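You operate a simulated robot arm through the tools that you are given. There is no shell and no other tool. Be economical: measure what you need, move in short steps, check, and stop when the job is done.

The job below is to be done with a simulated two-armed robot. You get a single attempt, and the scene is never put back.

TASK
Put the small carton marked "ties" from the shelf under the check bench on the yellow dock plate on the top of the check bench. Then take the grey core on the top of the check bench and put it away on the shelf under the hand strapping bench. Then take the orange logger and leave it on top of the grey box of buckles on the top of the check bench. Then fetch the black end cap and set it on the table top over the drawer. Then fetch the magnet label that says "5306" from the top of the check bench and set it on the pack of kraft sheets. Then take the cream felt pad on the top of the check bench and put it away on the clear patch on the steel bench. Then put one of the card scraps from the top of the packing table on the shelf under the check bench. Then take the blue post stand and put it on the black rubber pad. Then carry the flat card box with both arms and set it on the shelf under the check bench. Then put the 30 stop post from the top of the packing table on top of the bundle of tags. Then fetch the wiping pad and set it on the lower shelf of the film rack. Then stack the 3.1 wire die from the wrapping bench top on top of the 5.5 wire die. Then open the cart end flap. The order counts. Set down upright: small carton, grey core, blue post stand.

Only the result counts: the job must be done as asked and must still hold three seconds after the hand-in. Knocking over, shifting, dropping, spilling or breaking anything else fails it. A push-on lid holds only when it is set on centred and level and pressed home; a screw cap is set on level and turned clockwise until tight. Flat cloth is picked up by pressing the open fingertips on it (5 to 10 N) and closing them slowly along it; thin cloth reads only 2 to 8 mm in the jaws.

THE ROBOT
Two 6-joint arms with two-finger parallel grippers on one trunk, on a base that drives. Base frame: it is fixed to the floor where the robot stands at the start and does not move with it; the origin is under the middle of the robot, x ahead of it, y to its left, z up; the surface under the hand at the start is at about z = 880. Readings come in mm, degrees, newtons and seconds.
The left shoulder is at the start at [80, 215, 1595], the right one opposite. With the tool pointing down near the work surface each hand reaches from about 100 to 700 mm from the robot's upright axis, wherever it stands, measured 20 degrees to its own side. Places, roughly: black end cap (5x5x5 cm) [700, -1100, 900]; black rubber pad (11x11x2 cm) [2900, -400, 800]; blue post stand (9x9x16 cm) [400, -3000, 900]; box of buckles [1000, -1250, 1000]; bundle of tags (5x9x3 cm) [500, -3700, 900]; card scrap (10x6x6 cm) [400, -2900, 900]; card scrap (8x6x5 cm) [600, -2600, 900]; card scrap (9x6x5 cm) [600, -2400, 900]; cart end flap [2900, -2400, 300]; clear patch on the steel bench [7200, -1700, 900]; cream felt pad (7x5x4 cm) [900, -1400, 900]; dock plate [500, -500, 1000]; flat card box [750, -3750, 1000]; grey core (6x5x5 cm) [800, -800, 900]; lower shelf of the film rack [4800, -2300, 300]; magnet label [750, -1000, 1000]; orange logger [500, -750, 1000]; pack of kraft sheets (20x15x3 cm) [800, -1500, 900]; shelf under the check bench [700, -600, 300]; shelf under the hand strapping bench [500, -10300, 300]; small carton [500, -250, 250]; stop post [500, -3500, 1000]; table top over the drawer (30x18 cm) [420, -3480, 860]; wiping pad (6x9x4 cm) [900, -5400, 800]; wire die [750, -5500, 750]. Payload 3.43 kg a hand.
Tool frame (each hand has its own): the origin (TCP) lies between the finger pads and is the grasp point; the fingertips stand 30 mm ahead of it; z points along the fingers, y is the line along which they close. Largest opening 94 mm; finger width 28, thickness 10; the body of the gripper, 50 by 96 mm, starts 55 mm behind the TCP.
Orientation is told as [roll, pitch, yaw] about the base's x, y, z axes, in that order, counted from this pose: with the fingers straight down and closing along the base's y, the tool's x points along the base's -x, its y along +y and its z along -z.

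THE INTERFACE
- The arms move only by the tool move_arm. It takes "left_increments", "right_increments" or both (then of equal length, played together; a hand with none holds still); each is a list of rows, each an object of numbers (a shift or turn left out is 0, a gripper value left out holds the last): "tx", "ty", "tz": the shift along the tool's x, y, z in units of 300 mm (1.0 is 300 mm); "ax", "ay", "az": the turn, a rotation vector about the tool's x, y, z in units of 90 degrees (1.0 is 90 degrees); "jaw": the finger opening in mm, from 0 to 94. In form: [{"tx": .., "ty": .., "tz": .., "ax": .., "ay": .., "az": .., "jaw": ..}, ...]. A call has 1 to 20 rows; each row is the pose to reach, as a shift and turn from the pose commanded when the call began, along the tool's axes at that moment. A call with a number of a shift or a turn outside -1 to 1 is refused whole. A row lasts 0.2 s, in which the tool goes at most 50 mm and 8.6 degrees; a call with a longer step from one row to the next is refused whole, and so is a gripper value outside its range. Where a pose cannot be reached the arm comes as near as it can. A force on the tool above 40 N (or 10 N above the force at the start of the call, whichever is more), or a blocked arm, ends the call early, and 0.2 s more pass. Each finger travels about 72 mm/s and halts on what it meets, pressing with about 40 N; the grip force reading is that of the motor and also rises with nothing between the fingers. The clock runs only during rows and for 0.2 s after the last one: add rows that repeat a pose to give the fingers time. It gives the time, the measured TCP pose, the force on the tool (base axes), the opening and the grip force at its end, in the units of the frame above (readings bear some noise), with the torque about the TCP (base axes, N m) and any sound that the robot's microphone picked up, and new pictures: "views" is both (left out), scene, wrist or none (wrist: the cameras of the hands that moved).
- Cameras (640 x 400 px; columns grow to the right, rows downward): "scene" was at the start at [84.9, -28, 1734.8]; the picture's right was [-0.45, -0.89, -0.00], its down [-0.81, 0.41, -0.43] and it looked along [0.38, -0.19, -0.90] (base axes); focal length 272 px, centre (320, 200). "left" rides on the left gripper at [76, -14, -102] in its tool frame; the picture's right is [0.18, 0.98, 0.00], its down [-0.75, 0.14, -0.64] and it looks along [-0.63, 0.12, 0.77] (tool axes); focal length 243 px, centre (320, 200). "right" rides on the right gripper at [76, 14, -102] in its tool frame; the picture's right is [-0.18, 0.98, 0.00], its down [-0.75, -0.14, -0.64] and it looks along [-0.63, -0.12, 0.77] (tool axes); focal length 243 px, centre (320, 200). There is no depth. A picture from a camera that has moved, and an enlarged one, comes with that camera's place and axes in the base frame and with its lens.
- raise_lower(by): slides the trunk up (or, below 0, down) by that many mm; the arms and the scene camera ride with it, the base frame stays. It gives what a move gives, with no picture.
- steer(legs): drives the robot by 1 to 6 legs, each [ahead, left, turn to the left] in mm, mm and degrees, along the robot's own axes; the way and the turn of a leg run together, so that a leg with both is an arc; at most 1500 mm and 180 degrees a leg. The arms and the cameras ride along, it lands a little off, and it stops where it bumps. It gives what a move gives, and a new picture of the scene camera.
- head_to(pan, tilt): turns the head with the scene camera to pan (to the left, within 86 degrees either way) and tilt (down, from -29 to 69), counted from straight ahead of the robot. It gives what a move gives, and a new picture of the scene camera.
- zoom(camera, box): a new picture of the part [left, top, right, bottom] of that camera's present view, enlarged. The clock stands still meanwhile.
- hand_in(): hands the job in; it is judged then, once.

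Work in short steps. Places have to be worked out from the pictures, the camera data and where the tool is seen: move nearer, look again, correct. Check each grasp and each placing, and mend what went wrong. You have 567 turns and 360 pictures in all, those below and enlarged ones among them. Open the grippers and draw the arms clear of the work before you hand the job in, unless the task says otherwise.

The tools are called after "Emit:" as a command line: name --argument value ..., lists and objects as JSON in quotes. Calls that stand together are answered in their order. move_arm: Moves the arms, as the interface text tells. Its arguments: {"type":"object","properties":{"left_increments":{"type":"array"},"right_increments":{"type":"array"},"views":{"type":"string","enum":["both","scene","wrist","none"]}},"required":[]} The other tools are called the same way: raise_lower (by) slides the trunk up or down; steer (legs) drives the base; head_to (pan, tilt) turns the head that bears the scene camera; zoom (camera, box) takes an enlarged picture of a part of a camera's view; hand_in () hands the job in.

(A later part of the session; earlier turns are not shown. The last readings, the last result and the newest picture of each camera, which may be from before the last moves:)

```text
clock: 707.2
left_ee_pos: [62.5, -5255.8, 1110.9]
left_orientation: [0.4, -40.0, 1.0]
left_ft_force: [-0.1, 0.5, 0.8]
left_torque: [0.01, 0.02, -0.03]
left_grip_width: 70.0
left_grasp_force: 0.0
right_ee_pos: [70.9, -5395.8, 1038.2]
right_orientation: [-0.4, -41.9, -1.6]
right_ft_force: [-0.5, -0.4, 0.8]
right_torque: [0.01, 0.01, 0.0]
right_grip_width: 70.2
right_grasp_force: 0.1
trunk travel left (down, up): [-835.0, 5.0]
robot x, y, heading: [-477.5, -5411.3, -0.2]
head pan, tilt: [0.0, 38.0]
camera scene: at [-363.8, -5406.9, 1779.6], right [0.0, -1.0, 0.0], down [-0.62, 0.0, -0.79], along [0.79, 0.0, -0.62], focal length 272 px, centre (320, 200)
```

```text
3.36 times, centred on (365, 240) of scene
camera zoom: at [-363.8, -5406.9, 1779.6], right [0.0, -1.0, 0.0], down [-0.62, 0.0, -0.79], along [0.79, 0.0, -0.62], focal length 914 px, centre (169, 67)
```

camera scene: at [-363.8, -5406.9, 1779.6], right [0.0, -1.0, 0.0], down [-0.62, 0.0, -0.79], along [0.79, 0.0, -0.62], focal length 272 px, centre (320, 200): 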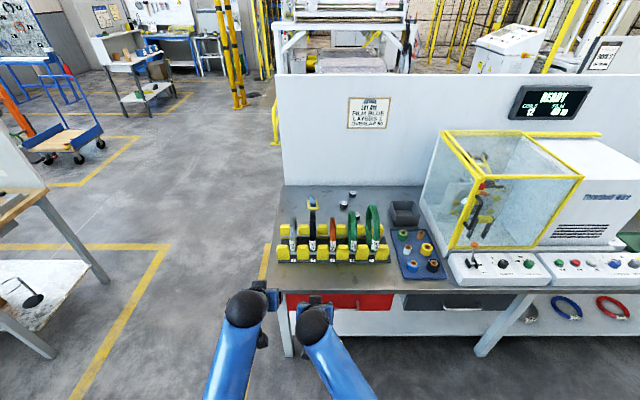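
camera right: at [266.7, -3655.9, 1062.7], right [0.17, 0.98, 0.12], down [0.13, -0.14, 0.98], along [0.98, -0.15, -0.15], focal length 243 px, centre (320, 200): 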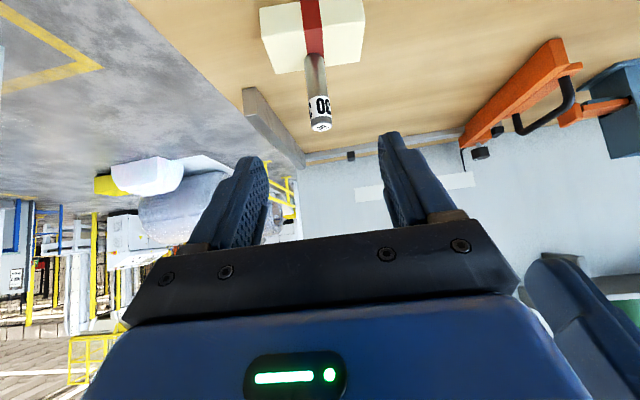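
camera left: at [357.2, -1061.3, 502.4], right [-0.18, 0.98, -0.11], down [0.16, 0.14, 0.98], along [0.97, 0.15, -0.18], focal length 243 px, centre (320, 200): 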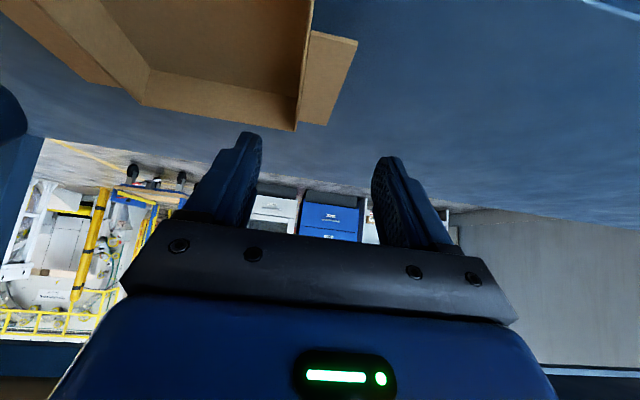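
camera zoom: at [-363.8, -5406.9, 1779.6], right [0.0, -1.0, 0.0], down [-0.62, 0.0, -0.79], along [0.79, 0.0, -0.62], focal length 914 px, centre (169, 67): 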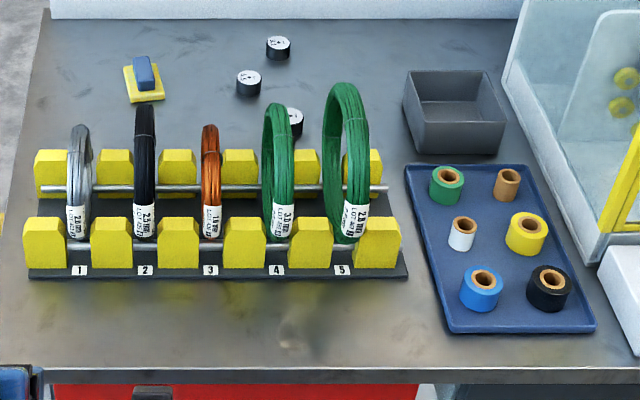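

The wiping pad (yellow/blue) and three wire dies are behind the coil rack; best approached from the bench's left end (the gap). Drive there and face -y.

Emit:
steer --legs '[[0, 1010, 0], [1300, 0, 0], [0, 0, -90]]'

Emit:
head_to --pan 0 --tilt 42

```text
clock: 722.4
left_ee_pos: [952.7, -4919.1, 1112.1]
left_orientation: [0.4, -40.0, -88.5]
left_ft_force: [-0.5, 0.3, -0.4]
left_torque: [0.04, 0.0, 0.0]
left_grip_width: 70.0
left_grasp_force: 0.0
right_ee_pos: [812.2, -4927.5, 1038.5]
right_orientation: [-0.5, -41.9, -90.8]
right_ft_force: [-0.6, 0.6, 0.6]
right_torque: [-0.01, 0.0, -0.01]
right_grip_width: 70.2
right_grasp_force: 0.0
trunk travel left (down, up): [-835.0, 5.0]
robot x, y, heading: [792.1, -4376.9, -89.4]
head pan, tilt: [0.0, 38.0]
camera scene: at [796.6, -4492.8, 1779.6], right [-1.0, -0.01, 0.0], down [-0.01, 0.62, -0.79], along [0.01, -0.79, -0.62], focal length 272 px, centre (320, 200)
```

scene: 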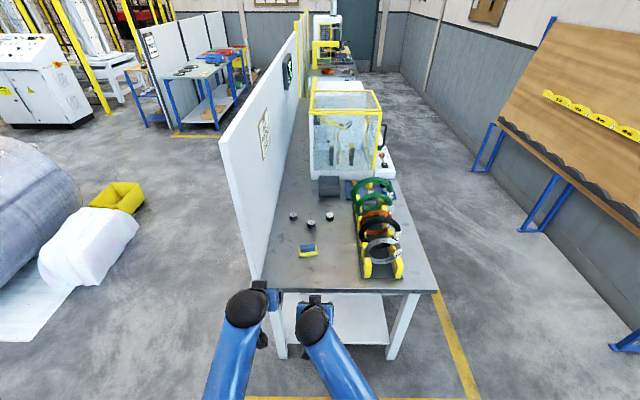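

```text
clock: 723.0
left_ee_pos: [953.4, -4918.3, 1112.3]
left_orientation: [0.3, -39.9, -88.4]
left_ft_force: [0.2, -1.1, 0.6]
left_torque: [-0.01, 0.03, 0.03]
left_grip_width: 70.0
left_grasp_force: 0.0
right_ee_pos: [812.6, -4927.9, 1037.1]
right_orientation: [-0.5, -41.8, -91.0]
right_ft_force: [0.1, -0.5, 1.2]
right_torque: [0.02, 0.0, 0.0]
right_grip_width: 70.2
right_grasp_force: 0.0
trunk travel left (down, up): [-835.0, 5.0]
robot x, y, heading: [790.8, -4374.8, -89.4]
head pan, tilt: [0.0, 42.0]
camera scene: at [796.3, -4490.2, 1773.7], right [-1.0, -0.01, 0.0], down [-0.01, 0.67, -0.74], along [0.01, -0.74, -0.67], focal length 272 px, centre (320, 200)
```

scene: 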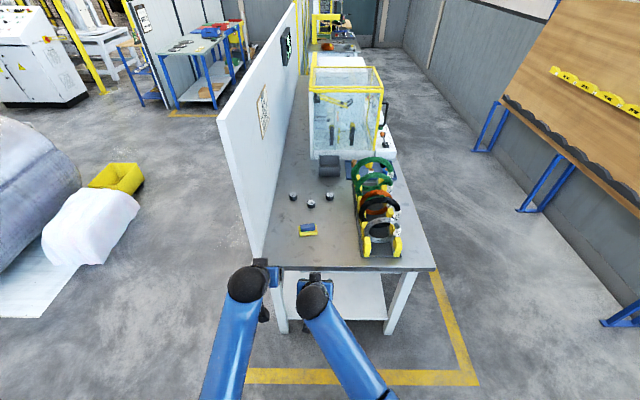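

Emit:
zoom --camera "scene" --box '[260, 170, 360, 245]'

```text
5.33 times, centred on (310, 208) of scene
camera zoom: at [796.3, -4490.2, 1773.7], right [-1.0, -0.01, 0.0], down [-0.01, 0.67, -0.74], along [0.01, -0.74, -0.67], focal length 1450 px, centre (373, 160)
```

zoom: 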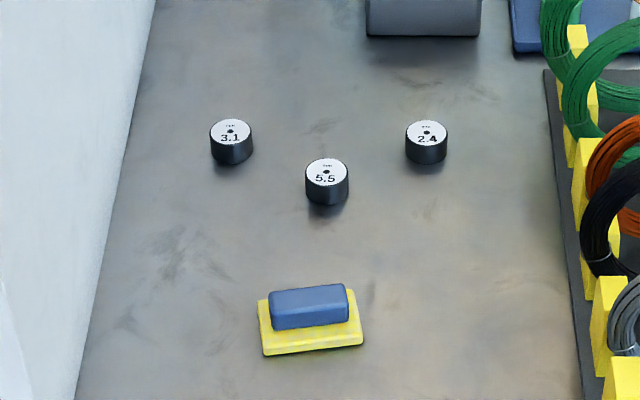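

The dies read 3.1, 5.5 and 2.4; bench top ≈765. The pad's blue handle centre ≈(862,-5373), top ≈805. Lower the trunk 150 and drive 300 mm closer, using the right hand.

Emit:
steer --legs '[[300, 0, 0]]'

Emit:
raise_lower --by -120

Emit:
zoom --camera "right" --box '[0, 0, 640, 400]'

```text
clock: 725.0
left_ee_pos: [952.0, -5203.2, 1112.7]
left_orientation: [0.4, -40.2, -88.8]
left_ft_force: [-0.6, 0.5, -0.1]
left_torque: [-0.05, 0.01, 0.04]
left_grip_width: 70.0
left_grasp_force: 0.2
right_ee_pos: [809.9, -5211.1, 1039.4]
right_orientation: [-0.3, -42.0, -91.3]
right_ft_force: [-0.8, 1.3, 0.2]
right_torque: [-0.04, -0.01, 0.02]
right_grip_width: 70.0
right_grasp_force: 0.1
trunk travel left (down, up): [-835.0, 5.0]
robot x, y, heading: [796.6, -4662.9, -89.9]
head pan, tilt: [0.0, 42.0]
camera scene: at [797.8, -4771.7, 1774.1], right [-1.0, -0.01, 0.0], down [0.0, 0.67, -0.75], along [0.0, -0.75, -0.67], focal length 272 px, centre (320, 200)
```

scene: 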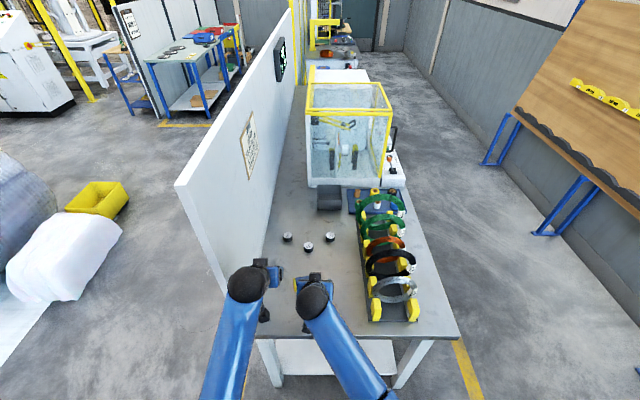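

```text
clock: 726.5
left_ee_pos: [953.1, -5205.6, 992.1]
left_orientation: [0.3, -40.0, -88.8]
left_ft_force: [-0.5, 0.7, -1.6]
left_torque: [0.03, 0.03, 0.0]
left_grip_width: 69.8
left_grasp_force: 0.1
right_ee_pos: [810.3, -5214.3, 916.1]
right_orientation: [-0.3, -42.0, -91.3]
right_ft_force: [-0.2, -0.3, 0.1]
right_torque: [0.0, -0.01, -0.02]
right_grip_width: 70.0
right_grasp_force: 0.0
trunk travel left (down, up): [-715.0, 125.0]
robot x, y, heading: [797.1, -4662.2, -89.8]
head pan, tilt: [0.0, 42.0]
```

```text
1.00 times, centred on (320, 200) of right (not enlarged: the box is as wide or as high as the picture)
camera zoom: at [830.2, -5088.1, 942.1], right [0.98, -0.16, 0.12], down [-0.14, -0.13, 0.98], along [-0.14, -0.98, -0.15], focal length 243 px, centre (320, 200)
```

zoom: 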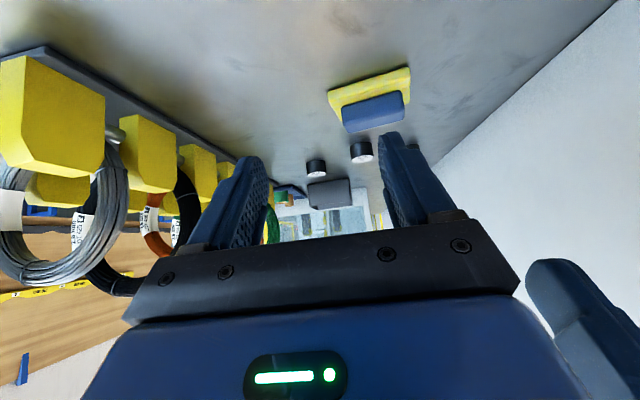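

Pad yaw ≈ +9°; handle centre ≈(868,-5384). Align the right hand and move to a pre-grasp.

Emit:
move_arm --right_increments '[{"tx": -0.055, "ty": 0.053, "tz": 0.093, "ax": -0.025, "az": -0.0275, "jaw": 92}, {"tx": -0.11, "ty": 0.107, "tz": 0.186, "ax": -0.05, "az": -0.055, "jaw": 92}, {"tx": -0.165, "ty": 0.16, "tz": 0.279, "ax": -0.0743, "az": -0.0826, "jaw": 92}, {"tx": -0.165, "ty": 0.16, "tz": 0.279, "ax": -0.0743, "az": -0.0826, "jaw": 92}]' --views "wrist"

```text
clock: 727.5
left_ee_pos: [953.3, -5204.5, 991.5]
left_orientation: [0.4, -40.1, -88.8]
left_ft_force: [0.1, -0.7, 0.1]
left_torque: [0.0, -0.01, 0.0]
left_grip_width: 70.0
left_grasp_force: 0.3
right_ee_pos: [856.1, -5309.4, 889.5]
right_orientation: [-0.3, -41.9, -81.2]
right_ft_force: [-0.7, 0.1, -0.2]
right_torque: [0.01, -0.04, 0.01]
right_grip_width: 92.0
right_grasp_force: 0.1
trunk travel left (down, up): [-715.0, 125.0]
robot x, y, heading: [798.0, -4666.2, -89.9]
head pan, tilt: [0.0, 42.0]
camera right: at [852.4, -5182.0, 914.0], right [0.99, 0.01, 0.12], down [-0.12, -0.15, 0.98], along [0.03, -0.99, -0.15], focal length 243 px, centre (320, 200)
```

right: 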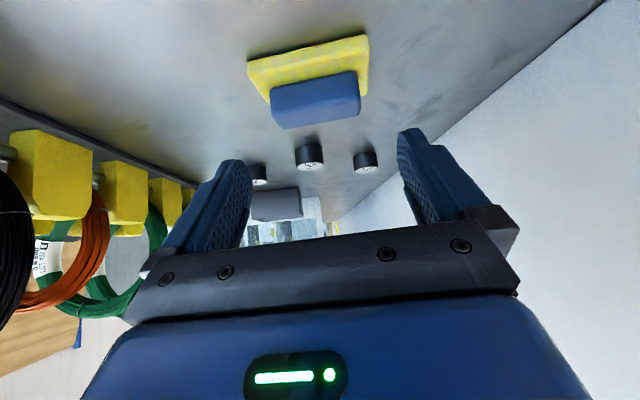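

Emit:
move_arm --right_increments '[{"tx": 0.003, "ty": -0.002, "tz": 0.1, "ax": -0.012, "az": -0.014}, {"tx": 0.007, "ty": -0.003, "tz": 0.2, "ax": -0.025, "az": -0.028}, {"tx": 0.01, "ty": -0.005, "tz": 0.303, "ax": -0.037, "az": -0.0413}, {"tx": 0.01, "ty": -0.005, "tz": 0.303, "ax": -0.037, "az": -0.0413}]' --views "wrist"

```text
clock: 728.5
left_ee_pos: [952.1, -5206.1, 992.2]
left_orientation: [0.3, -40.0, -88.8]
left_ft_force: [0.0, 0.6, 0.0]
left_torque: [-0.01, -0.01, -0.02]
left_grip_width: 69.9
left_grasp_force: 0.0
right_ee_pos: [863.7, -5361.4, 817.6]
right_orientation: [-0.2, -41.9, -76.3]
right_ft_force: [0.1, 0.2, 0.0]
right_torque: [-0.01, 0.0, -0.02]
right_grip_width: 91.9
right_grasp_force: 0.1
right hand out of reach, approached as far as the arm can: row 3, 4
trunk travel left (down, up): [-715.0, 125.0]
robot x, y, heading: [799.4, -4661.2, -89.8]
head pan, tilt: [0.0, 42.0]
camera right: at [850.3, -5234.2, 843.0], right [0.99, 0.1, 0.12], down [-0.1, -0.16, 0.98], along [0.11, -0.98, -0.15], focal length 243 px, centre (320, 200)
```

right: 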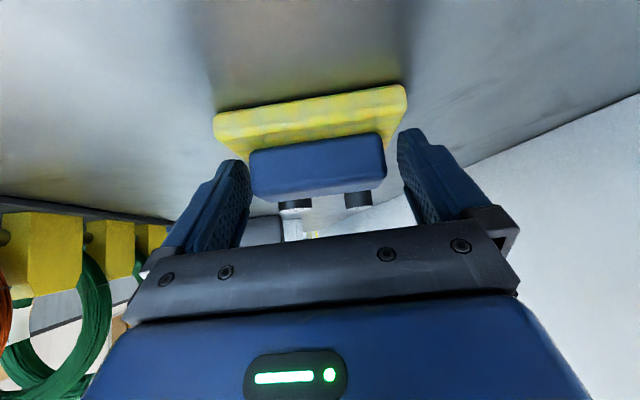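

Fingers straddle the handle ends. Close and lift.

Emit:
move_arm --right_increments '[{"jaw": 55}, {"jaw": 55}, {"jaw": 55}, {"jaw": 55}]' --views "none"

Emit:
move_arm --right_increments '[{"tx": -0.034, "tz": -0.037}, {"tx": -0.067, "tz": -0.074}, {"tx": -0.134, "tz": -0.149}, {"tx": -0.2, "tz": -0.223}, {"tx": -0.2, "tz": -0.223}]' --views "wrist"

```text
clock: 729.5
left_ee_pos: [952.9, -5205.4, 991.4]
left_orientation: [0.5, -40.0, -88.8]
left_ft_force: [-0.3, -0.7, 0.3]
left_torque: [-0.01, 0.0, 0.02]
left_grip_width: 70.2
left_grasp_force: 0.1
right_ee_pos: [864.9, -5360.6, 817.6]
right_orientation: [-0.3, -41.8, -76.2]
right_ft_force: [1.6, -0.7, -0.5]
right_torque: [-0.04, -0.06, -0.02]
right_grip_width: 89.3
right_grasp_force: 40.1
trunk travel left (down, up): [-715.0, 125.0]
robot x, y, heading: [796.7, -4660.8, -89.9]
head pan, tilt: [0.0, 42.0]
```

```text
clock: 730.7
left_ee_pos: [952.2, -5205.7, 991.1]
left_orientation: [0.4, -40.0, -88.9]
left_ft_force: [-0.1, 0.1, -0.2]
left_torque: [0.0, -0.01, 0.04]
left_grip_width: 69.9
left_grasp_force: 0.1
right_ee_pos: [865.0, -5362.3, 907.4]
right_orientation: [-0.4, -41.8, -76.2]
right_ft_force: [-0.5, 0.7, -1.9]
right_torque: [0.02, -0.02, 0.0]
right_grip_width: 89.4
right_grasp_force: 39.7
trunk travel left (down, up): [-715.0, 125.0]
robot x, y, heading: [797.0, -4661.5, -89.7]
head pan, tilt: [0.0, 42.0]
camera right: at [850.6, -5235.8, 933.1], right [0.99, 0.1, 0.12], down [-0.1, -0.16, 0.98], along [0.11, -0.98, -0.15], focal length 243 px, centre (320, 200)
```

right: 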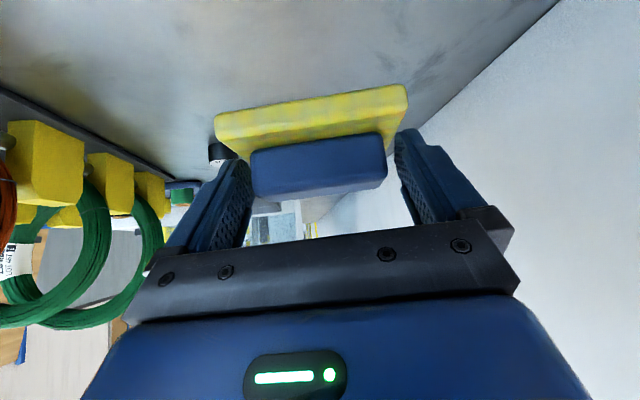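

Held (gripping the pad base, 89 mm). Raise, back out, and drive toward the film rack.

Emit:
raise_lower --by 120

Emit:
steer --legs '[[-300, 0, 0], [0, 0, 90], [1430, 0, 0], [880, 600, 0], [880, 600, 0]]'

Emit:
head_to --pan 40 --tilt 25

```text
clock: 732.2
left_ee_pos: [951.0, -5205.9, 1111.2]
left_orientation: [0.5, -40.0, -88.7]
left_ft_force: [-0.1, 0.1, -0.2]
left_torque: [0.0, -0.06, 0.01]
left_grip_width: 70.0
left_grasp_force: 0.2
right_ee_pos: [864.8, -5361.9, 1028.1]
right_orientation: [-0.5, -41.9, -76.3]
right_ft_force: [-0.9, -0.2, 0.0]
right_torque: [0.0, 0.01, 0.0]
right_grip_width: 89.3
right_grasp_force: 39.7
trunk travel left (down, up): [-835.0, 5.0]
robot x, y, heading: [795.5, -4659.7, -89.7]
head pan, tilt: [0.0, 42.0]
```

```text
clock: 754.9
left_ee_pos: [4594.3, -3169.3, 1113.0]
left_orientation: [0.5, -40.0, -2.4]
left_ft_force: [-0.3, 0.1, 0.0]
left_torque: [0.03, 0.02, 0.03]
left_grip_width: 70.1
left_grasp_force: 0.0
right_ee_pos: [4746.5, -3266.0, 1028.9]
right_orientation: [-0.2, -41.9, 10.2]
right_ft_force: [-0.3, 0.3, -0.8]
right_torque: [-0.03, -0.02, 0.02]
right_grip_width: 88.8
right_grasp_force: 40.4
trunk travel left (down, up): [-835.0, 5.0]
robot x, y, heading: [4043.4, -3290.9, -3.2]
head pan, tilt: [0.0, 42.0]
camera scene: at [4156.4, -3298.1, 1773.8], right [-0.06, -1.0, 0.0], down [-0.67, 0.04, -0.74], along [0.74, -0.04, -0.67], focal length 272 px, centre (320, 200)
```

scene: 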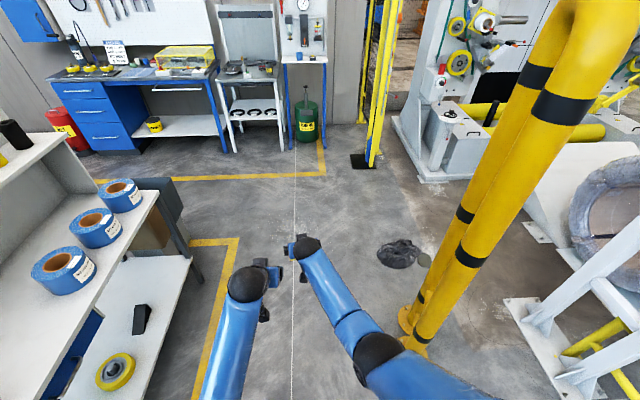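

```text
clock: 756.0
left_ee_pos: [4596.0, -3169.2, 1112.6]
left_orientation: [0.4, -40.0, -2.2]
left_ft_force: [-0.2, 0.9, -0.4]
left_torque: [-0.01, 0.01, 0.0]
left_grip_width: 70.1
left_grasp_force: 0.1
right_ee_pos: [4747.3, -3266.1, 1028.2]
right_orientation: [-0.3, -41.7, 10.2]
right_ft_force: [0.2, -0.4, -1.1]
right_torque: [0.0, -0.03, -0.03]
right_grip_width: 88.8
right_grasp_force: 39.7
trunk travel left (down, up): [-835.0, 5.0]
robot x, y, heading: [4044.6, -3290.3, -3.1]
head pan, tilt: [40.0, 25.0]
camera scene: at [4148.6, -3237.3, 1799.9], right [0.6, -0.8, 0.0], down [-0.34, -0.25, -0.91], along [0.73, 0.54, -0.42], focal length 272 px, centre (320, 200)
```

scene: 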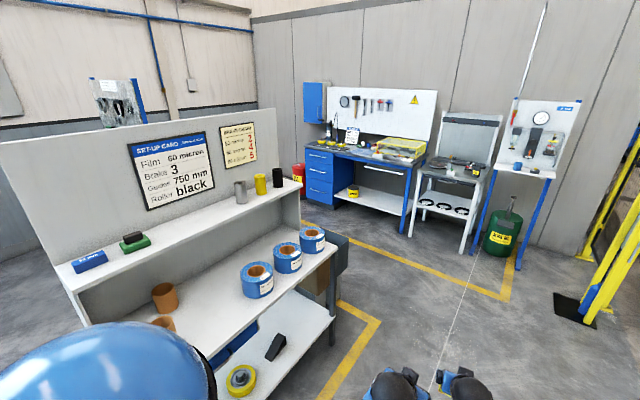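

Rack front edge y≈-2510, x≈4250–5290; lower shelf free around (5080,-2420). Drive past the post, then turn to face the rack (+y), staying back.

Emit:
steer --legs '[[0, 0, 3], [1100, 90, 0], [0, -180, 0], [0, 0, 90]]'

Emit:
raise_lower --by -400

Emit:
head_to --pan 0 --tilt 30

```text
clock: 766.8
left_ee_pos: [4968.2, -2837.2, 1111.1]
left_orientation: [0.3, -39.9, 90.1]
left_ft_force: [-0.2, 0.0, 0.0]
left_torque: [0.0, 0.0, -0.02]
left_grip_width: 70.0
left_grasp_force: 0.0
right_ee_pos: [5058.0, -2680.4, 1027.0]
right_orientation: [-0.3, -41.8, 102.6]
right_ft_force: [0.2, 0.4, -1.0]
right_torque: [-0.01, 0.0, 0.02]
right_grip_width: 88.7
right_grasp_force: 40.3
trunk travel left (down, up): [-835.0, 5.0]
robot x, y, heading: [5112.0, -3387.0, 89.4]
head pan, tilt: [40.0, 25.0]
camera scene: at [5055.5, -3280.6, 1799.9], right [0.77, 0.63, 0.0], down [0.27, -0.33, -0.91], along [-0.57, 0.7, -0.42], focal length 272 px, centre (320, 200)
```

scene: 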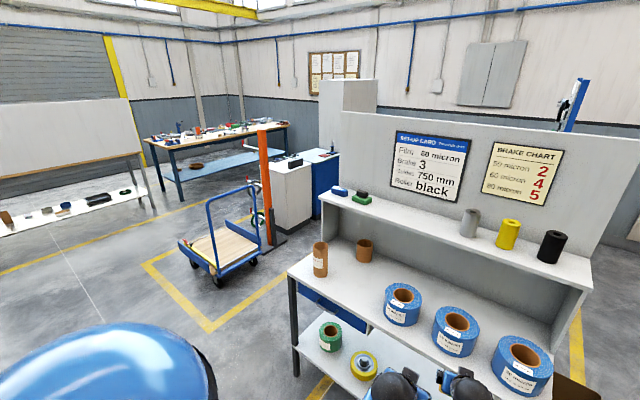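

```text
clock: 770.6
left_ee_pos: [4969.2, -2836.1, 711.0]
left_orientation: [0.4, -40.0, 90.1]
left_ft_force: [-0.4, 0.3, 0.3]
left_torque: [0.02, 0.02, -0.02]
left_grip_width: 70.1
left_grasp_force: 0.1
right_ee_pos: [5058.0, -2681.0, 628.8]
right_orientation: [-0.4, -41.8, 102.8]
right_ft_force: [-1.0, 0.4, -0.2]
right_torque: [0.0, -0.01, -0.04]
right_grip_width: 88.9
right_grasp_force: 39.8
trunk travel left (down, up): [-435.0, 405.0]
robot x, y, heading: [5109.7, -3387.8, 89.3]
head pan, tilt: [40.0, 25.0]
```

```text
clock: 771.7
left_ee_pos: [4968.3, -2837.5, 711.0]
left_orientation: [0.5, -40.1, 90.1]
left_ft_force: [0.1, 0.2, -0.3]
left_torque: [-0.04, 0.0, 0.0]
left_grip_width: 70.0
left_grasp_force: 0.1
right_ee_pos: [5059.2, -2682.1, 627.2]
right_orientation: [-0.4, -41.9, 102.7]
right_ft_force: [0.4, -0.6, -0.2]
right_torque: [0.01, 0.01, 0.01]
right_grip_width: 88.8
right_grasp_force: 40.5
trunk travel left (down, up): [-435.0, 405.0]
robot x, y, heading: [5114.6, -3380.0, 89.2]
head pan, tilt: [0.0, 30.0]
camera scene: at [5114.5, -3261.8, 1392.0], right [1.0, -0.01, 0.0], down [-0.01, -0.5, -0.87], along [0.01, 0.87, -0.5], focal length 272 px, centre (320, 200)
```

scene: 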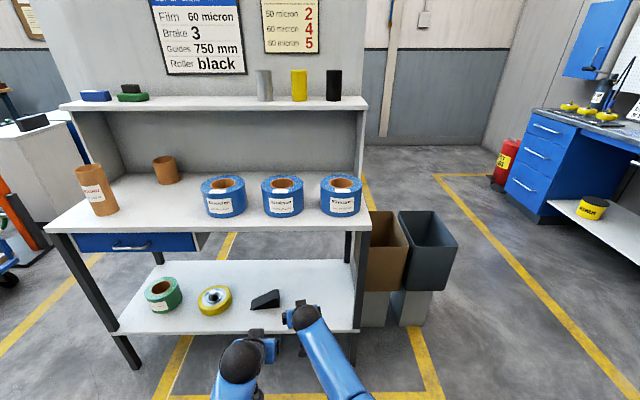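

Free area on the lower shelf right of the black wedge. Lower the trunk and drive in toward (5106,-2437).

Emit:
raise_lower --by -225

Emit:
steer --legs '[[150, -47, 0]]'

Emit:
zoom --camera "right" --box '[0, 0, 640, 400]'

```text
clock: 774.1
left_ee_pos: [4967.9, -2837.2, 487.9]
left_orientation: [0.4, -40.0, 90.1]
left_ft_force: [1.0, 0.0, -0.1]
left_torque: [-0.01, 0.01, -0.01]
left_grip_width: 69.9
left_grasp_force: 0.1
right_ee_pos: [5058.0, -2681.2, 402.5]
right_orientation: [-0.4, -41.9, 102.7]
right_ft_force: [-0.1, -0.2, -1.1]
right_torque: [-0.01, -0.02, 0.01]
right_grip_width: 88.9
right_grasp_force: 39.5
trunk travel left (down, up): [-210.0, 630.0]
robot x, y, heading: [5112.6, -3382.7, 89.1]
head pan, tilt: [0.0, 30.0]
```

```text
clock: 775.5
left_ee_pos: [5019.5, -2687.9, 486.0]
left_orientation: [0.4, -39.9, 89.9]
left_ft_force: [-0.8, -0.2, -0.2]
left_torque: [-0.02, 0.02, -0.03]
left_grip_width: 70.0
left_grasp_force: 0.1
right_ee_pos: [5108.8, -2533.3, 401.4]
right_orientation: [-0.3, -41.8, 102.6]
right_ft_force: [0.1, 0.2, -0.4]
right_torque: [0.01, 0.03, 0.01]
right_grip_width: 88.9
right_grasp_force: 39.7
trunk travel left (down, up): [-210.0, 630.0]
robot x, y, heading: [5160.2, -3234.3, 89.2]
head pan, tilt: [0.0, 30.0]
camera scene: at [5164.8, -3112.9, 1166.8], right [1.0, -0.02, 0.0], down [-0.01, -0.5, -0.87], along [0.01, 0.87, -0.5], focal length 272 px, centre (320, 200)
```

scene: 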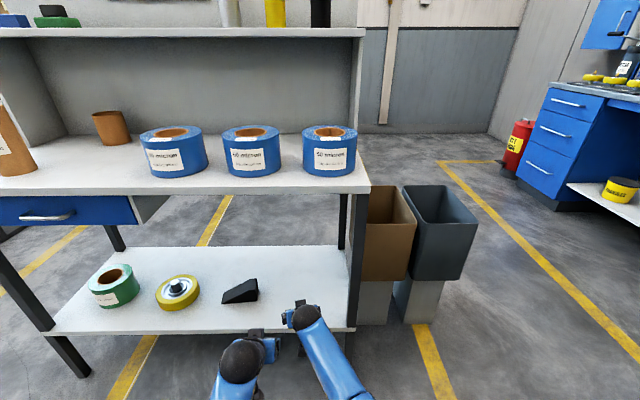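

```text
1.00 times, centred on (320, 200) of right (not enlarged: the box is as wide or as high as the picture)
camera zoom: at [5122.8, -2657.0, 427.3], right [-0.99, -0.08, 0.12], down [0.1, 0.16, 0.98], along [-0.09, 0.98, -0.15], focal length 243 px, centre (320, 200)
```

zoom: 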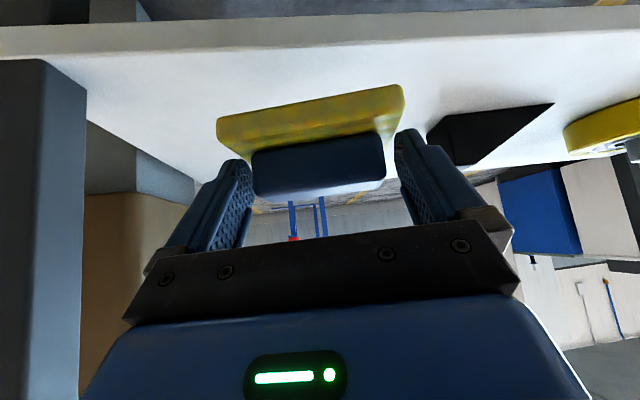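

Emit:
steer --legs '[[98, 0, 0]]'

Emit:
move_arm --right_increments '[{"tx": 0.047, "tz": 0.052}, {"tx": 0.085, "tz": 0.094}, {"tx": 0.092, "tz": 0.102}, {"tx": 0.098, "tz": 0.109}, {"tx": 0.105, "tz": 0.117}, {"tx": 0.112, "tz": 0.124}, {"tx": 0.118, "tz": 0.131}, {"tx": 0.118, "tz": 0.131}]' --views "wrist"

```text
clock: 776.6
left_ee_pos: [5019.6, -2592.1, 485.6]
left_orientation: [0.4, -39.8, 90.1]
left_ft_force: [0.5, 0.1, -0.7]
left_torque: [-0.04, 0.0, -0.08]
left_grip_width: 70.1
left_grasp_force: 0.0
right_ee_pos: [5108.7, -2436.3, 402.2]
right_orientation: [-0.4, -41.6, 102.5]
right_ft_force: [0.1, -0.1, -1.0]
right_torque: [-0.01, -0.02, 0.01]
right_grip_width: 88.7
right_grasp_force: 39.6
trunk travel left (down, up): [-210.0, 630.0]
robot x, y, heading: [5162.0, -3142.6, 89.0]
head pan, tilt: [0.0, 30.0]
camera scene: at [5165.8, -3016.5, 1166.8], right [1.0, -0.01, 0.0], down [-0.01, -0.5, -0.87], along [0.01, 0.87, -0.5], focal length 272 px, centre (320, 200)
```

scene: 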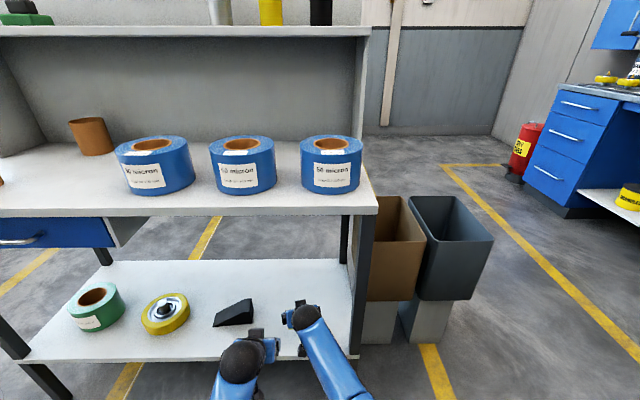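

```text
clock: 778.4
left_ee_pos: [5019.8, -2592.6, 486.6]
left_orientation: [0.4, -39.9, 90.2]
left_ft_force: [0.4, 0.7, 0.2]
left_torque: [0.02, -0.01, 0.0]
left_grip_width: 70.1
left_grasp_force: 0.1
right_ee_pos: [5110.2, -2437.2, 349.7]
right_orientation: [-0.4, -41.8, 102.5]
right_ft_force: [-0.6, -0.8, -0.9]
right_torque: [0.0, 0.0, 0.0]
right_grip_width: 88.7
right_grasp_force: 39.9
trunk travel left (down, up): [-210.0, 630.0]
robot x, y, heading: [5163.1, -3139.5, 89.0]
head pan, tilt: [0.0, 30.0]
camera right: at [5124.0, -2560.9, 375.1], right [-0.99, -0.08, 0.12], down [0.1, 0.16, 0.98], along [-0.09, 0.98, -0.15], focal length 243 px, centre (320, 200)
```

right: 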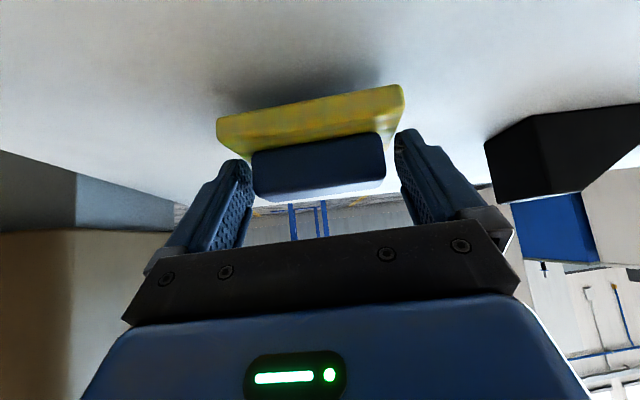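

Not in contact yet (z≈350). Continue down in 3 mm steps.

Emit:
move_arm --right_increments '[{"tx": 0.0067, "tz": 0.0074}, {"tx": 0.0134, "tz": 0.0149}, {"tx": 0.02, "tz": 0.0223}, {"tx": 0.0267, "tz": 0.0297}, {"tx": 0.0334, "tz": 0.0372}, {"tx": 0.0334, "tz": 0.0372}]' --views "wrist"

```text
clock: 779.8
left_ee_pos: [5019.3, -2593.3, 488.2]
left_orientation: [0.3, -40.1, 90.0]
left_ft_force: [0.6, -0.7, 0.9]
left_torque: [-0.01, 0.02, -0.02]
left_grip_width: 70.0
left_grasp_force: 0.1
right_ee_pos: [5110.7, -2436.1, 339.3]
right_orientation: [-0.3, -42.1, 102.5]
right_ft_force: [1.6, 0.2, 12.4]
right_torque: [-0.38, 0.38, -0.03]
right_grip_width: 89.0
right_grasp_force: 40.3
trunk travel left (down, up): [-210.0, 630.0]
robot x, y, heading: [5162.6, -3137.8, 89.3]
head pan, tilt: [0.0, 30.0]
camera right: at [5124.0, -2560.5, 362.7], right [-0.99, -0.08, 0.12], down [0.11, 0.16, 0.98], along [-0.09, 0.98, -0.15], focal length 243 px, centre (320, 200)
```

right: 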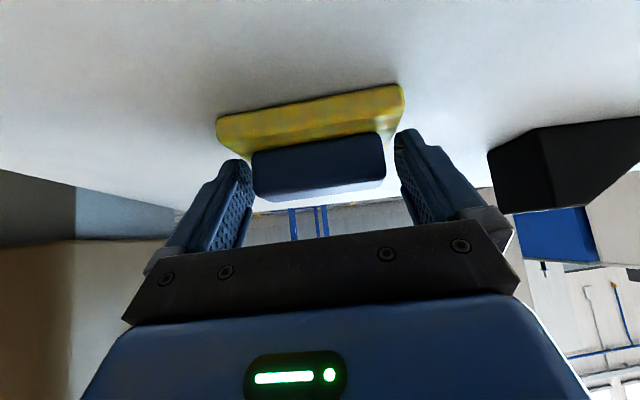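

Contact. Ease, open fully, and retract slowly.

Emit:
move_arm --right_increments '[{"tx": -0.008, "tz": -0.009}, {"tx": -0.008, "tz": -0.009, "jaw": 94}, {"tx": -0.008, "tz": -0.009, "jaw": 94}, {"tx": -0.008, "tz": -0.009, "jaw": 94}]' --views "none"

Emit:
move_arm --right_increments '[{"tx": -0.03, "tz": -0.034}, {"tx": -0.06, "tz": -0.068}, {"tx": -0.12, "tz": -0.134}, {"tx": -0.14, "tz": -0.25}, {"tx": -0.14, "tz": -0.37}]' --views "wrist"

```text
clock: 780.8
left_ee_pos: [5019.5, -2593.3, 487.2]
left_orientation: [0.4, -40.0, 90.2]
left_ft_force: [-0.1, 0.8, 0.0]
left_torque: [0.03, -0.02, 0.02]
left_grip_width: 70.2
left_grasp_force: 0.2
right_ee_pos: [5111.3, -2438.7, 338.2]
right_orientation: [-0.4, -41.7, 102.5]
right_ft_force: [-0.6, 0.1, -0.8]
right_torque: [-0.01, 0.02, -0.01]
right_grip_width: 93.8
right_grasp_force: 0.0
trunk travel left (down, up): [-210.0, 630.0]
robot x, y, heading: [5166.0, -3137.2, 89.5]
head pan, tilt: [0.0, 30.0]
```

```text
clock: 782.0
left_ee_pos: [5019.6, -2592.7, 486.8]
left_orientation: [0.4, -40.1, 90.1]
left_ft_force: [0.1, 0.4, -0.3]
left_torque: [0.01, 0.0, -0.02]
left_grip_width: 70.1
left_grasp_force: 0.0
right_ee_pos: [5117.9, -2483.5, 449.2]
right_orientation: [-0.4, -41.7, 102.5]
right_ft_force: [-0.5, -0.3, 0.1]
right_torque: [-0.01, 0.01, -0.04]
right_grip_width: 93.9
right_grasp_force: 0.0
trunk travel left (down, up): [-210.0, 630.0]
robot x, y, heading: [5164.9, -3137.6, 89.2]
head pan, tilt: [0.0, 30.0]
camera right: at [5132.8, -2607.4, 475.2], right [-0.99, -0.08, 0.12], down [0.1, 0.16, 0.98], along [-0.09, 0.98, -0.15], focal length 243 px, centre (320, 200)
```

right: 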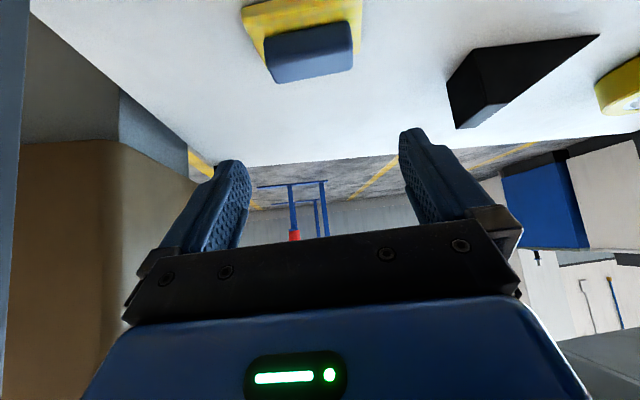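

Pad is on the rack's lower shelf. Back out, raise the trunk, and return to the gap by the wrapping bench.

Emit:
steer --legs '[[-230, 0, 0]]'

Emit:
raise_lower --by 400

Emit:
raise_lower --by 225

Emit:
steer --legs '[[0, 0, -89], [-1080, 80, 0], [-900, -560, 0], [-900, -540, 0], [-1400, 0, 0], [0, 0, -90]]'

```text
clock: 783.7
left_ee_pos: [5014.9, -2818.1, 486.9]
left_orientation: [0.3, -40.0, 90.2]
left_ft_force: [0.0, -0.6, 0.3]
left_torque: [0.0, 0.01, 0.03]
left_grip_width: 70.2
left_grasp_force: 0.0
right_ee_pos: [5114.6, -2707.8, 450.2]
right_orientation: [-0.4, -41.7, 102.8]
right_ft_force: [-0.2, -0.6, 0.4]
right_torque: [-0.02, -0.04, 0.01]
right_grip_width: 94.1
right_grasp_force: 0.1
trunk travel left (down, up): [-210.0, 630.0]
robot x, y, heading: [5159.9, -3359.4, 89.4]
head pan, tilt: [0.0, 30.0]
camera scene: at [5162.6, -3243.4, 1167.1], right [1.0, -0.01, 0.0], down [-0.01, -0.5, -0.87], along [0.01, 0.87, -0.5], focal length 272 px, centre (320, 200)
```

scene: 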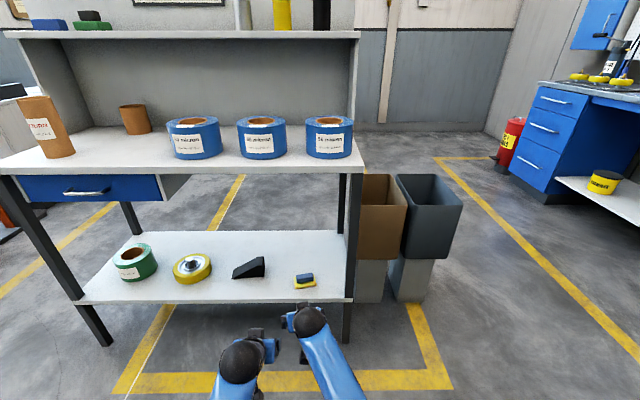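

```text
clock: 787.5
left_ee_pos: [5014.9, -2818.2, 886.1]
left_orientation: [0.4, -40.0, 90.2]
left_ft_force: [-1.0, 0.3, -0.6]
left_torque: [0.01, -0.02, 0.05]
left_grip_width: 70.2
left_grasp_force: 0.1
right_ee_pos: [5113.8, -2707.6, 849.3]
right_orientation: [-0.3, -41.8, 102.8]
right_ft_force: [0.3, -0.7, -0.5]
right_torque: [0.0, -0.02, 0.01]
right_grip_width: 94.0
right_grasp_force: 0.0
trunk travel left (down, up): [-610.0, 230.0]
robot x, y, heading: [5156.3, -3360.6, 89.4]
head pan, tilt: [0.0, 30.0]
```

```text
clock: 789.9
left_ee_pos: [5015.8, -2818.7, 1112.0]
left_orientation: [0.3, -40.0, 90.1]
left_ft_force: [-0.1, 0.2, 0.6]
left_torque: [-0.02, 0.01, 0.04]
left_grip_width: 70.0
left_grasp_force: 0.1
right_ee_pos: [5113.6, -2707.3, 1073.7]
right_orientation: [-0.4, -41.8, 102.9]
right_ft_force: [0.2, 0.2, 0.0]
right_torque: [0.03, -0.01, 0.0]
right_grip_width: 94.0
right_grasp_force: 0.0
trunk travel left (down, up): [-835.0, 5.0]
robot x, y, heading: [5162.3, -3358.8, 89.1]
head pan, tilt: [0.0, 30.0]
```

```text
clock: 819.5
left_ee_pos: [1062.2, -4954.2, 1111.3]
left_orientation: [0.4, -40.0, -92.5]
left_ft_force: [0.2, -0.5, -0.5]
left_torque: [0.01, -0.02, -0.01]
left_grip_width: 69.8
left_grasp_force: 0.1
right_ee_pos: [958.7, -5059.5, 1074.2]
right_orientation: [-0.3, -41.8, -80.0]
right_ft_force: [0.5, -0.2, 0.1]
right_torque: [0.01, -0.01, -0.02]
right_grip_width: 94.0
right_grasp_force: 0.0
trunk travel left (down, up): [-835.0, 5.0]
robot x, y, heading: [942.1, -4402.5, -93.5]
head pan, tilt: [0.0, 30.0]
camera scene: at [937.2, -4522.2, 1792.0], right [-1.0, 0.06, 0.0], down [0.03, 0.5, -0.87], along [-0.05, -0.86, -0.5], focal length 272 px, centre (320, 200)
```

scene: 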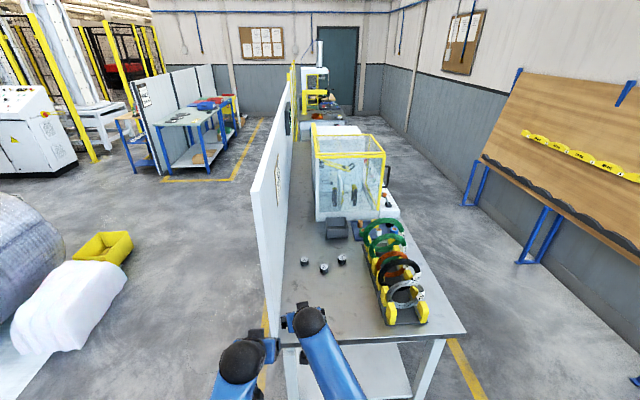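

First tuck the left hand, then turn so the right shoulder leads toward the dies (heading about -55°).

Emit:
move_arm --left_increments '[{"tx": 0.13, "ty": 0.055, "tz": -0.065}, {"tx": 0.26, "ty": 0.11, "tz": -0.13}, {"tx": 0.39, "ty": 0.165, "tz": -0.196}, {"tx": 0.52, "ty": 0.22, "tz": -0.262}, {"tx": 0.65, "ty": 0.275, "tz": -0.328}, {"tx": 0.78, "ty": 0.333, "tz": -0.393}, {"tx": 0.78, "ty": 0.333, "tz": -0.393}]' --views "none"

Emit:
steer --legs '[[0, 0, 38], [100, -200, 0]]'

```text
clock: 821.3
left_ee_pos: [1151.6, -4726.1, 1064.5]
left_orientation: [1.7, -42.8, -101.2]
left_ft_force: [0.1, -0.2, -1.0]
left_torque: [0.01, -0.02, 0.0]
left_grip_width: 70.2
left_grasp_force: 0.0
right_ee_pos: [959.5, -5059.3, 1076.1]
right_orientation: [-0.3, -41.9, -80.1]
right_ft_force: [-0.3, 0.5, -0.2]
right_torque: [0.04, 0.01, -0.02]
right_grip_width: 94.1
right_grasp_force: 0.0
trunk travel left (down, up): [-835.0, 5.0]
robot x, y, heading: [943.5, -4403.6, -93.6]
head pan, tilt: [0.0, 30.0]
stopped in row 7 (left hand): the arm was blocked; the commanded pose is now the measured one
```

```text
clock: 824.8
left_ee_pos: [1205.5, -4710.4, 1065.0]
left_orientation: [1.5, -42.9, -61.4]
left_ft_force: [-0.6, 1.1, 0.3]
left_torque: [-0.03, 0.02, -0.03]
left_grip_width: 70.1
left_grasp_force: 0.0
right_ee_pos: [1273.0, -5089.2, 1075.8]
right_orientation: [-0.8, -41.8, -40.0]
right_ft_force: [1.2, 0.1, -0.7]
right_torque: [-0.02, 0.02, -0.06]
right_grip_width: 93.8
right_grasp_force: 0.0
trunk travel left (down, up): [-835.0, 5.0]
robot x, y, heading: [838.9, -4595.0, -53.6]
head pan, tilt: [0.0, 30.0]
camera scene: at [914.8, -4688.6, 1792.2], right [-0.81, -0.59, 0.0], down [-0.3, 0.4, -0.87], along [0.51, -0.7, -0.5], focal length 272 px, centre (320, 200)
```

scene: 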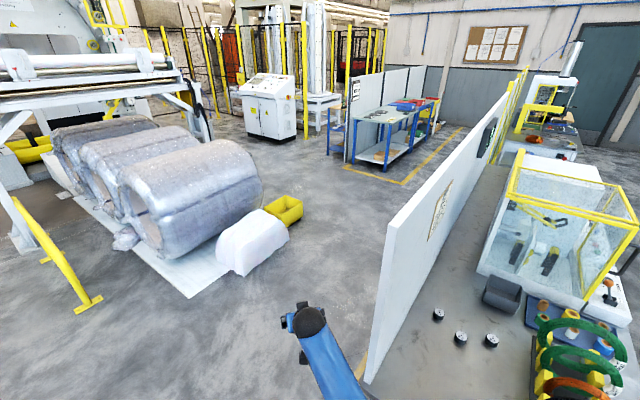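

The right hand ended on the far side of the partition line; bring it back (-x) while yawing it toward -y.

Emit:
move_arm --right_increments '[{"tx": 0.095, "ty": -0.07, "tz": -0.085, "ax": 0.035, "az": 0.039}, {"tx": 0.19, "ty": -0.14, "tz": -0.17, "ax": 0.07, "az": 0.078}, {"tx": 0.286, "ty": -0.21, "tz": -0.255, "ax": 0.105, "az": 0.117}, {"tx": 0.381, "ty": -0.28, "tz": -0.34, "ax": 0.14, "az": 0.156}, {"tx": 0.476, "ty": -0.35, "tz": -0.426, "ax": 0.175, "az": 0.195}, {"tx": 0.572, "ty": -0.42, "tz": -0.511, "ax": 0.21, "az": 0.234}, {"tx": 0.667, "ty": -0.49, "tz": -0.596, "ax": 0.2445, "az": 0.273}, {"tx": 0.667, "ty": -0.49, "tz": -0.596, "ax": 0.2445, "az": 0.273}]' --views "scene"

```text
clock: 826.6
left_ee_pos: [1204.0, -4714.7, 1063.7]
left_orientation: [1.7, -42.6, -61.5]
left_ft_force: [0.2, 0.6, 1.2]
left_torque: [-0.02, 0.0, -0.02]
left_grip_width: 69.9
left_grasp_force: 0.0
right_ee_pos: [972.6, -5028.9, 1075.4]
right_orientation: [-0.3, -41.8, -73.3]
right_ft_force: [0.2, 0.8, -0.4]
right_torque: [-0.01, -0.01, -0.01]
right_grip_width: 93.9
right_grasp_force: 0.2
trunk travel left (down, up): [-835.0, 5.0]
robot x, y, heading: [840.6, -4595.9, -53.7]
head pan, tilt: [0.0, 30.0]
camera scene: at [911.4, -4695.1, 1792.0], right [-0.81, -0.59, 0.0], down [-0.3, 0.4, -0.87], along [0.51, -0.7, -0.5], focal length 272 px, centre (320, 200)
```

scene: 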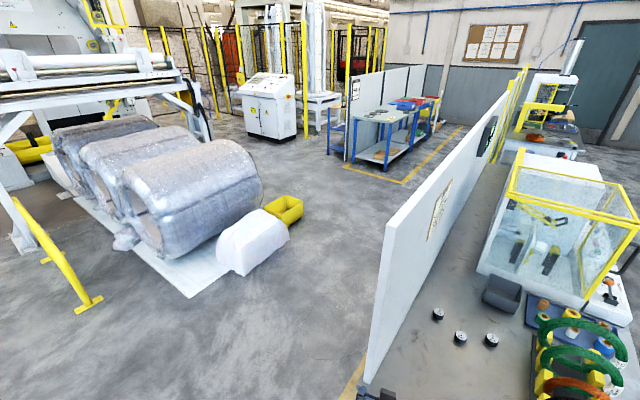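

Emit:
steer --legs '[[141, -128, 0]]'

Emit:
raise_lower --by -200

Emit:
head_to --pan -35 --tilt 40

Emit:
zoom --camera "right" --box '[0, 0, 640, 400]'

```text
clock: 828.2
left_ee_pos: [1183.8, -4899.8, 1064.8]
left_orientation: [1.7, -42.9, -61.2]
left_ft_force: [0.1, 0.9, 0.2]
left_torque: [-0.06, 0.03, -0.03]
left_grip_width: 69.9
left_grasp_force: 0.0
right_ee_pos: [951.6, -5214.9, 1077.7]
right_orientation: [-0.4, -42.2, -73.0]
right_ft_force: [0.2, -0.3, -0.3]
right_torque: [0.01, -0.02, 0.01]
right_grip_width: 94.0
right_grasp_force: 0.1
trunk travel left (down, up): [-835.0, 5.0]
robot x, y, heading: [814.7, -4788.6, -53.6]
head pan, tilt: [0.0, 30.0]
camera scene: at [890.8, -4878.4, 1792.3], right [-0.8, -0.59, 0.0], down [-0.3, 0.4, -0.87], along [0.51, -0.7, -0.5], focal length 272 px, centre (320, 200)
```

scene: 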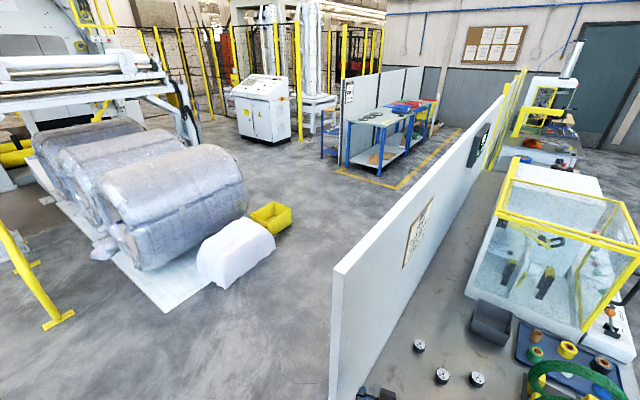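

```text
clock: 830.3
left_ee_pos: [1182.3, -4902.9, 864.7]
left_orientation: [1.8, -42.7, -61.2]
left_ft_force: [-0.5, 0.1, -0.3]
left_torque: [-0.02, -0.02, 0.04]
left_grip_width: 69.8
left_grasp_force: 0.0
right_ee_pos: [952.3, -5217.7, 877.0]
right_orientation: [-0.3, -41.9, -73.1]
right_ft_force: [-0.1, -0.2, -0.1]
right_torque: [-0.04, -0.05, -0.02]
right_grip_width: 94.0
right_grasp_force: 0.0
trunk travel left (down, up): [-635.0, 205.0]
robot x, y, heading: [818.1, -4788.2, -53.4]
head pan, tilt: [0.0, 30.0]
```

```text
clock: 831.3
left_ee_pos: [1182.5, -4904.0, 864.1]
left_orientation: [1.8, -42.7, -61.2]
left_ft_force: [-0.1, 0.0, 0.0]
left_torque: [0.03, 0.0, 0.0]
left_grip_width: 70.0
left_grasp_force: 0.0
right_ee_pos: [952.6, -5218.7, 876.0]
right_orientation: [-0.3, -41.9, -73.1]
right_ft_force: [-0.3, 0.2, -0.2]
right_torque: [0.0, -0.03, 0.01]
right_grip_width: 93.9
right_grasp_force: 0.0
trunk travel left (down, up): [-635.0, 205.0]
robot x, y, heading: [818.4, -4786.6, -53.5]
head pan, tilt: [-35.0, 40.0]
camera scene: at [838.4, -4896.9, 1576.7], right [-1.0, -0.03, 0.0], down [-0.02, 0.64, -0.77], along [0.02, -0.77, -0.64], focal length 272 px, centre (320, 200)
```

scene: 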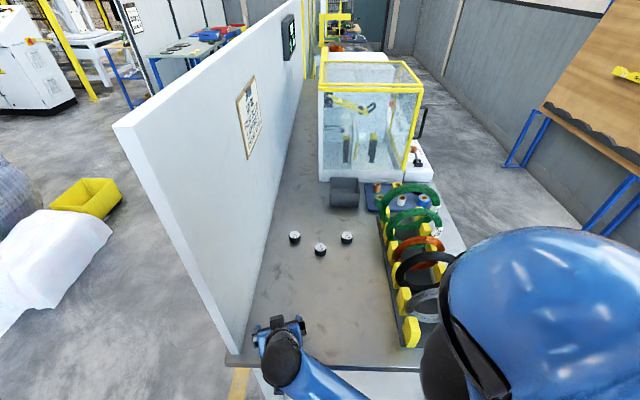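

```text
1.00 times, centred on (320, 200) of right (not enlarged: the box is as wide or as high as the picture)
camera zoom: at [930.7, -5092.9, 900.7], right [0.98, 0.15, 0.12], down [-0.09, -0.17, 0.98], along [0.17, -0.97, -0.15], focal length 243 px, centre (320, 200)
```

zoom: 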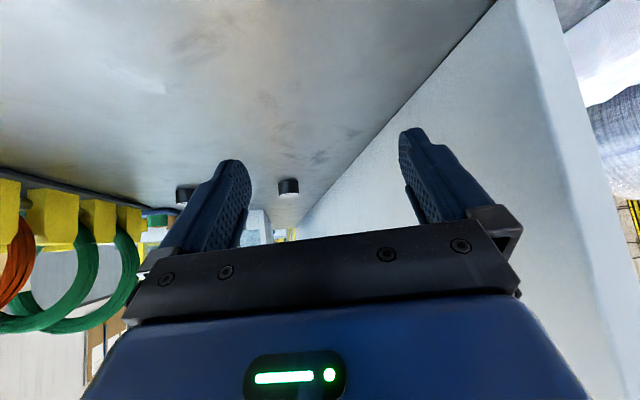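

Emit:
zoom --camera "scene" --box '[270, 220, 370, 282]'

```text
6.40 times, centred on (320, 251) of scene
camera zoom: at [838.4, -4896.9, 1576.7], right [-1.0, -0.03, 0.0], down [-0.02, 0.64, -0.77], along [0.02, -0.77, -0.64], focal length 1740 px, centre (320, -126)
```

zoom: 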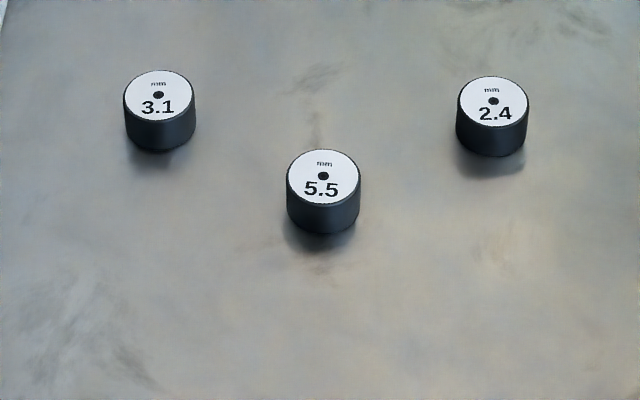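

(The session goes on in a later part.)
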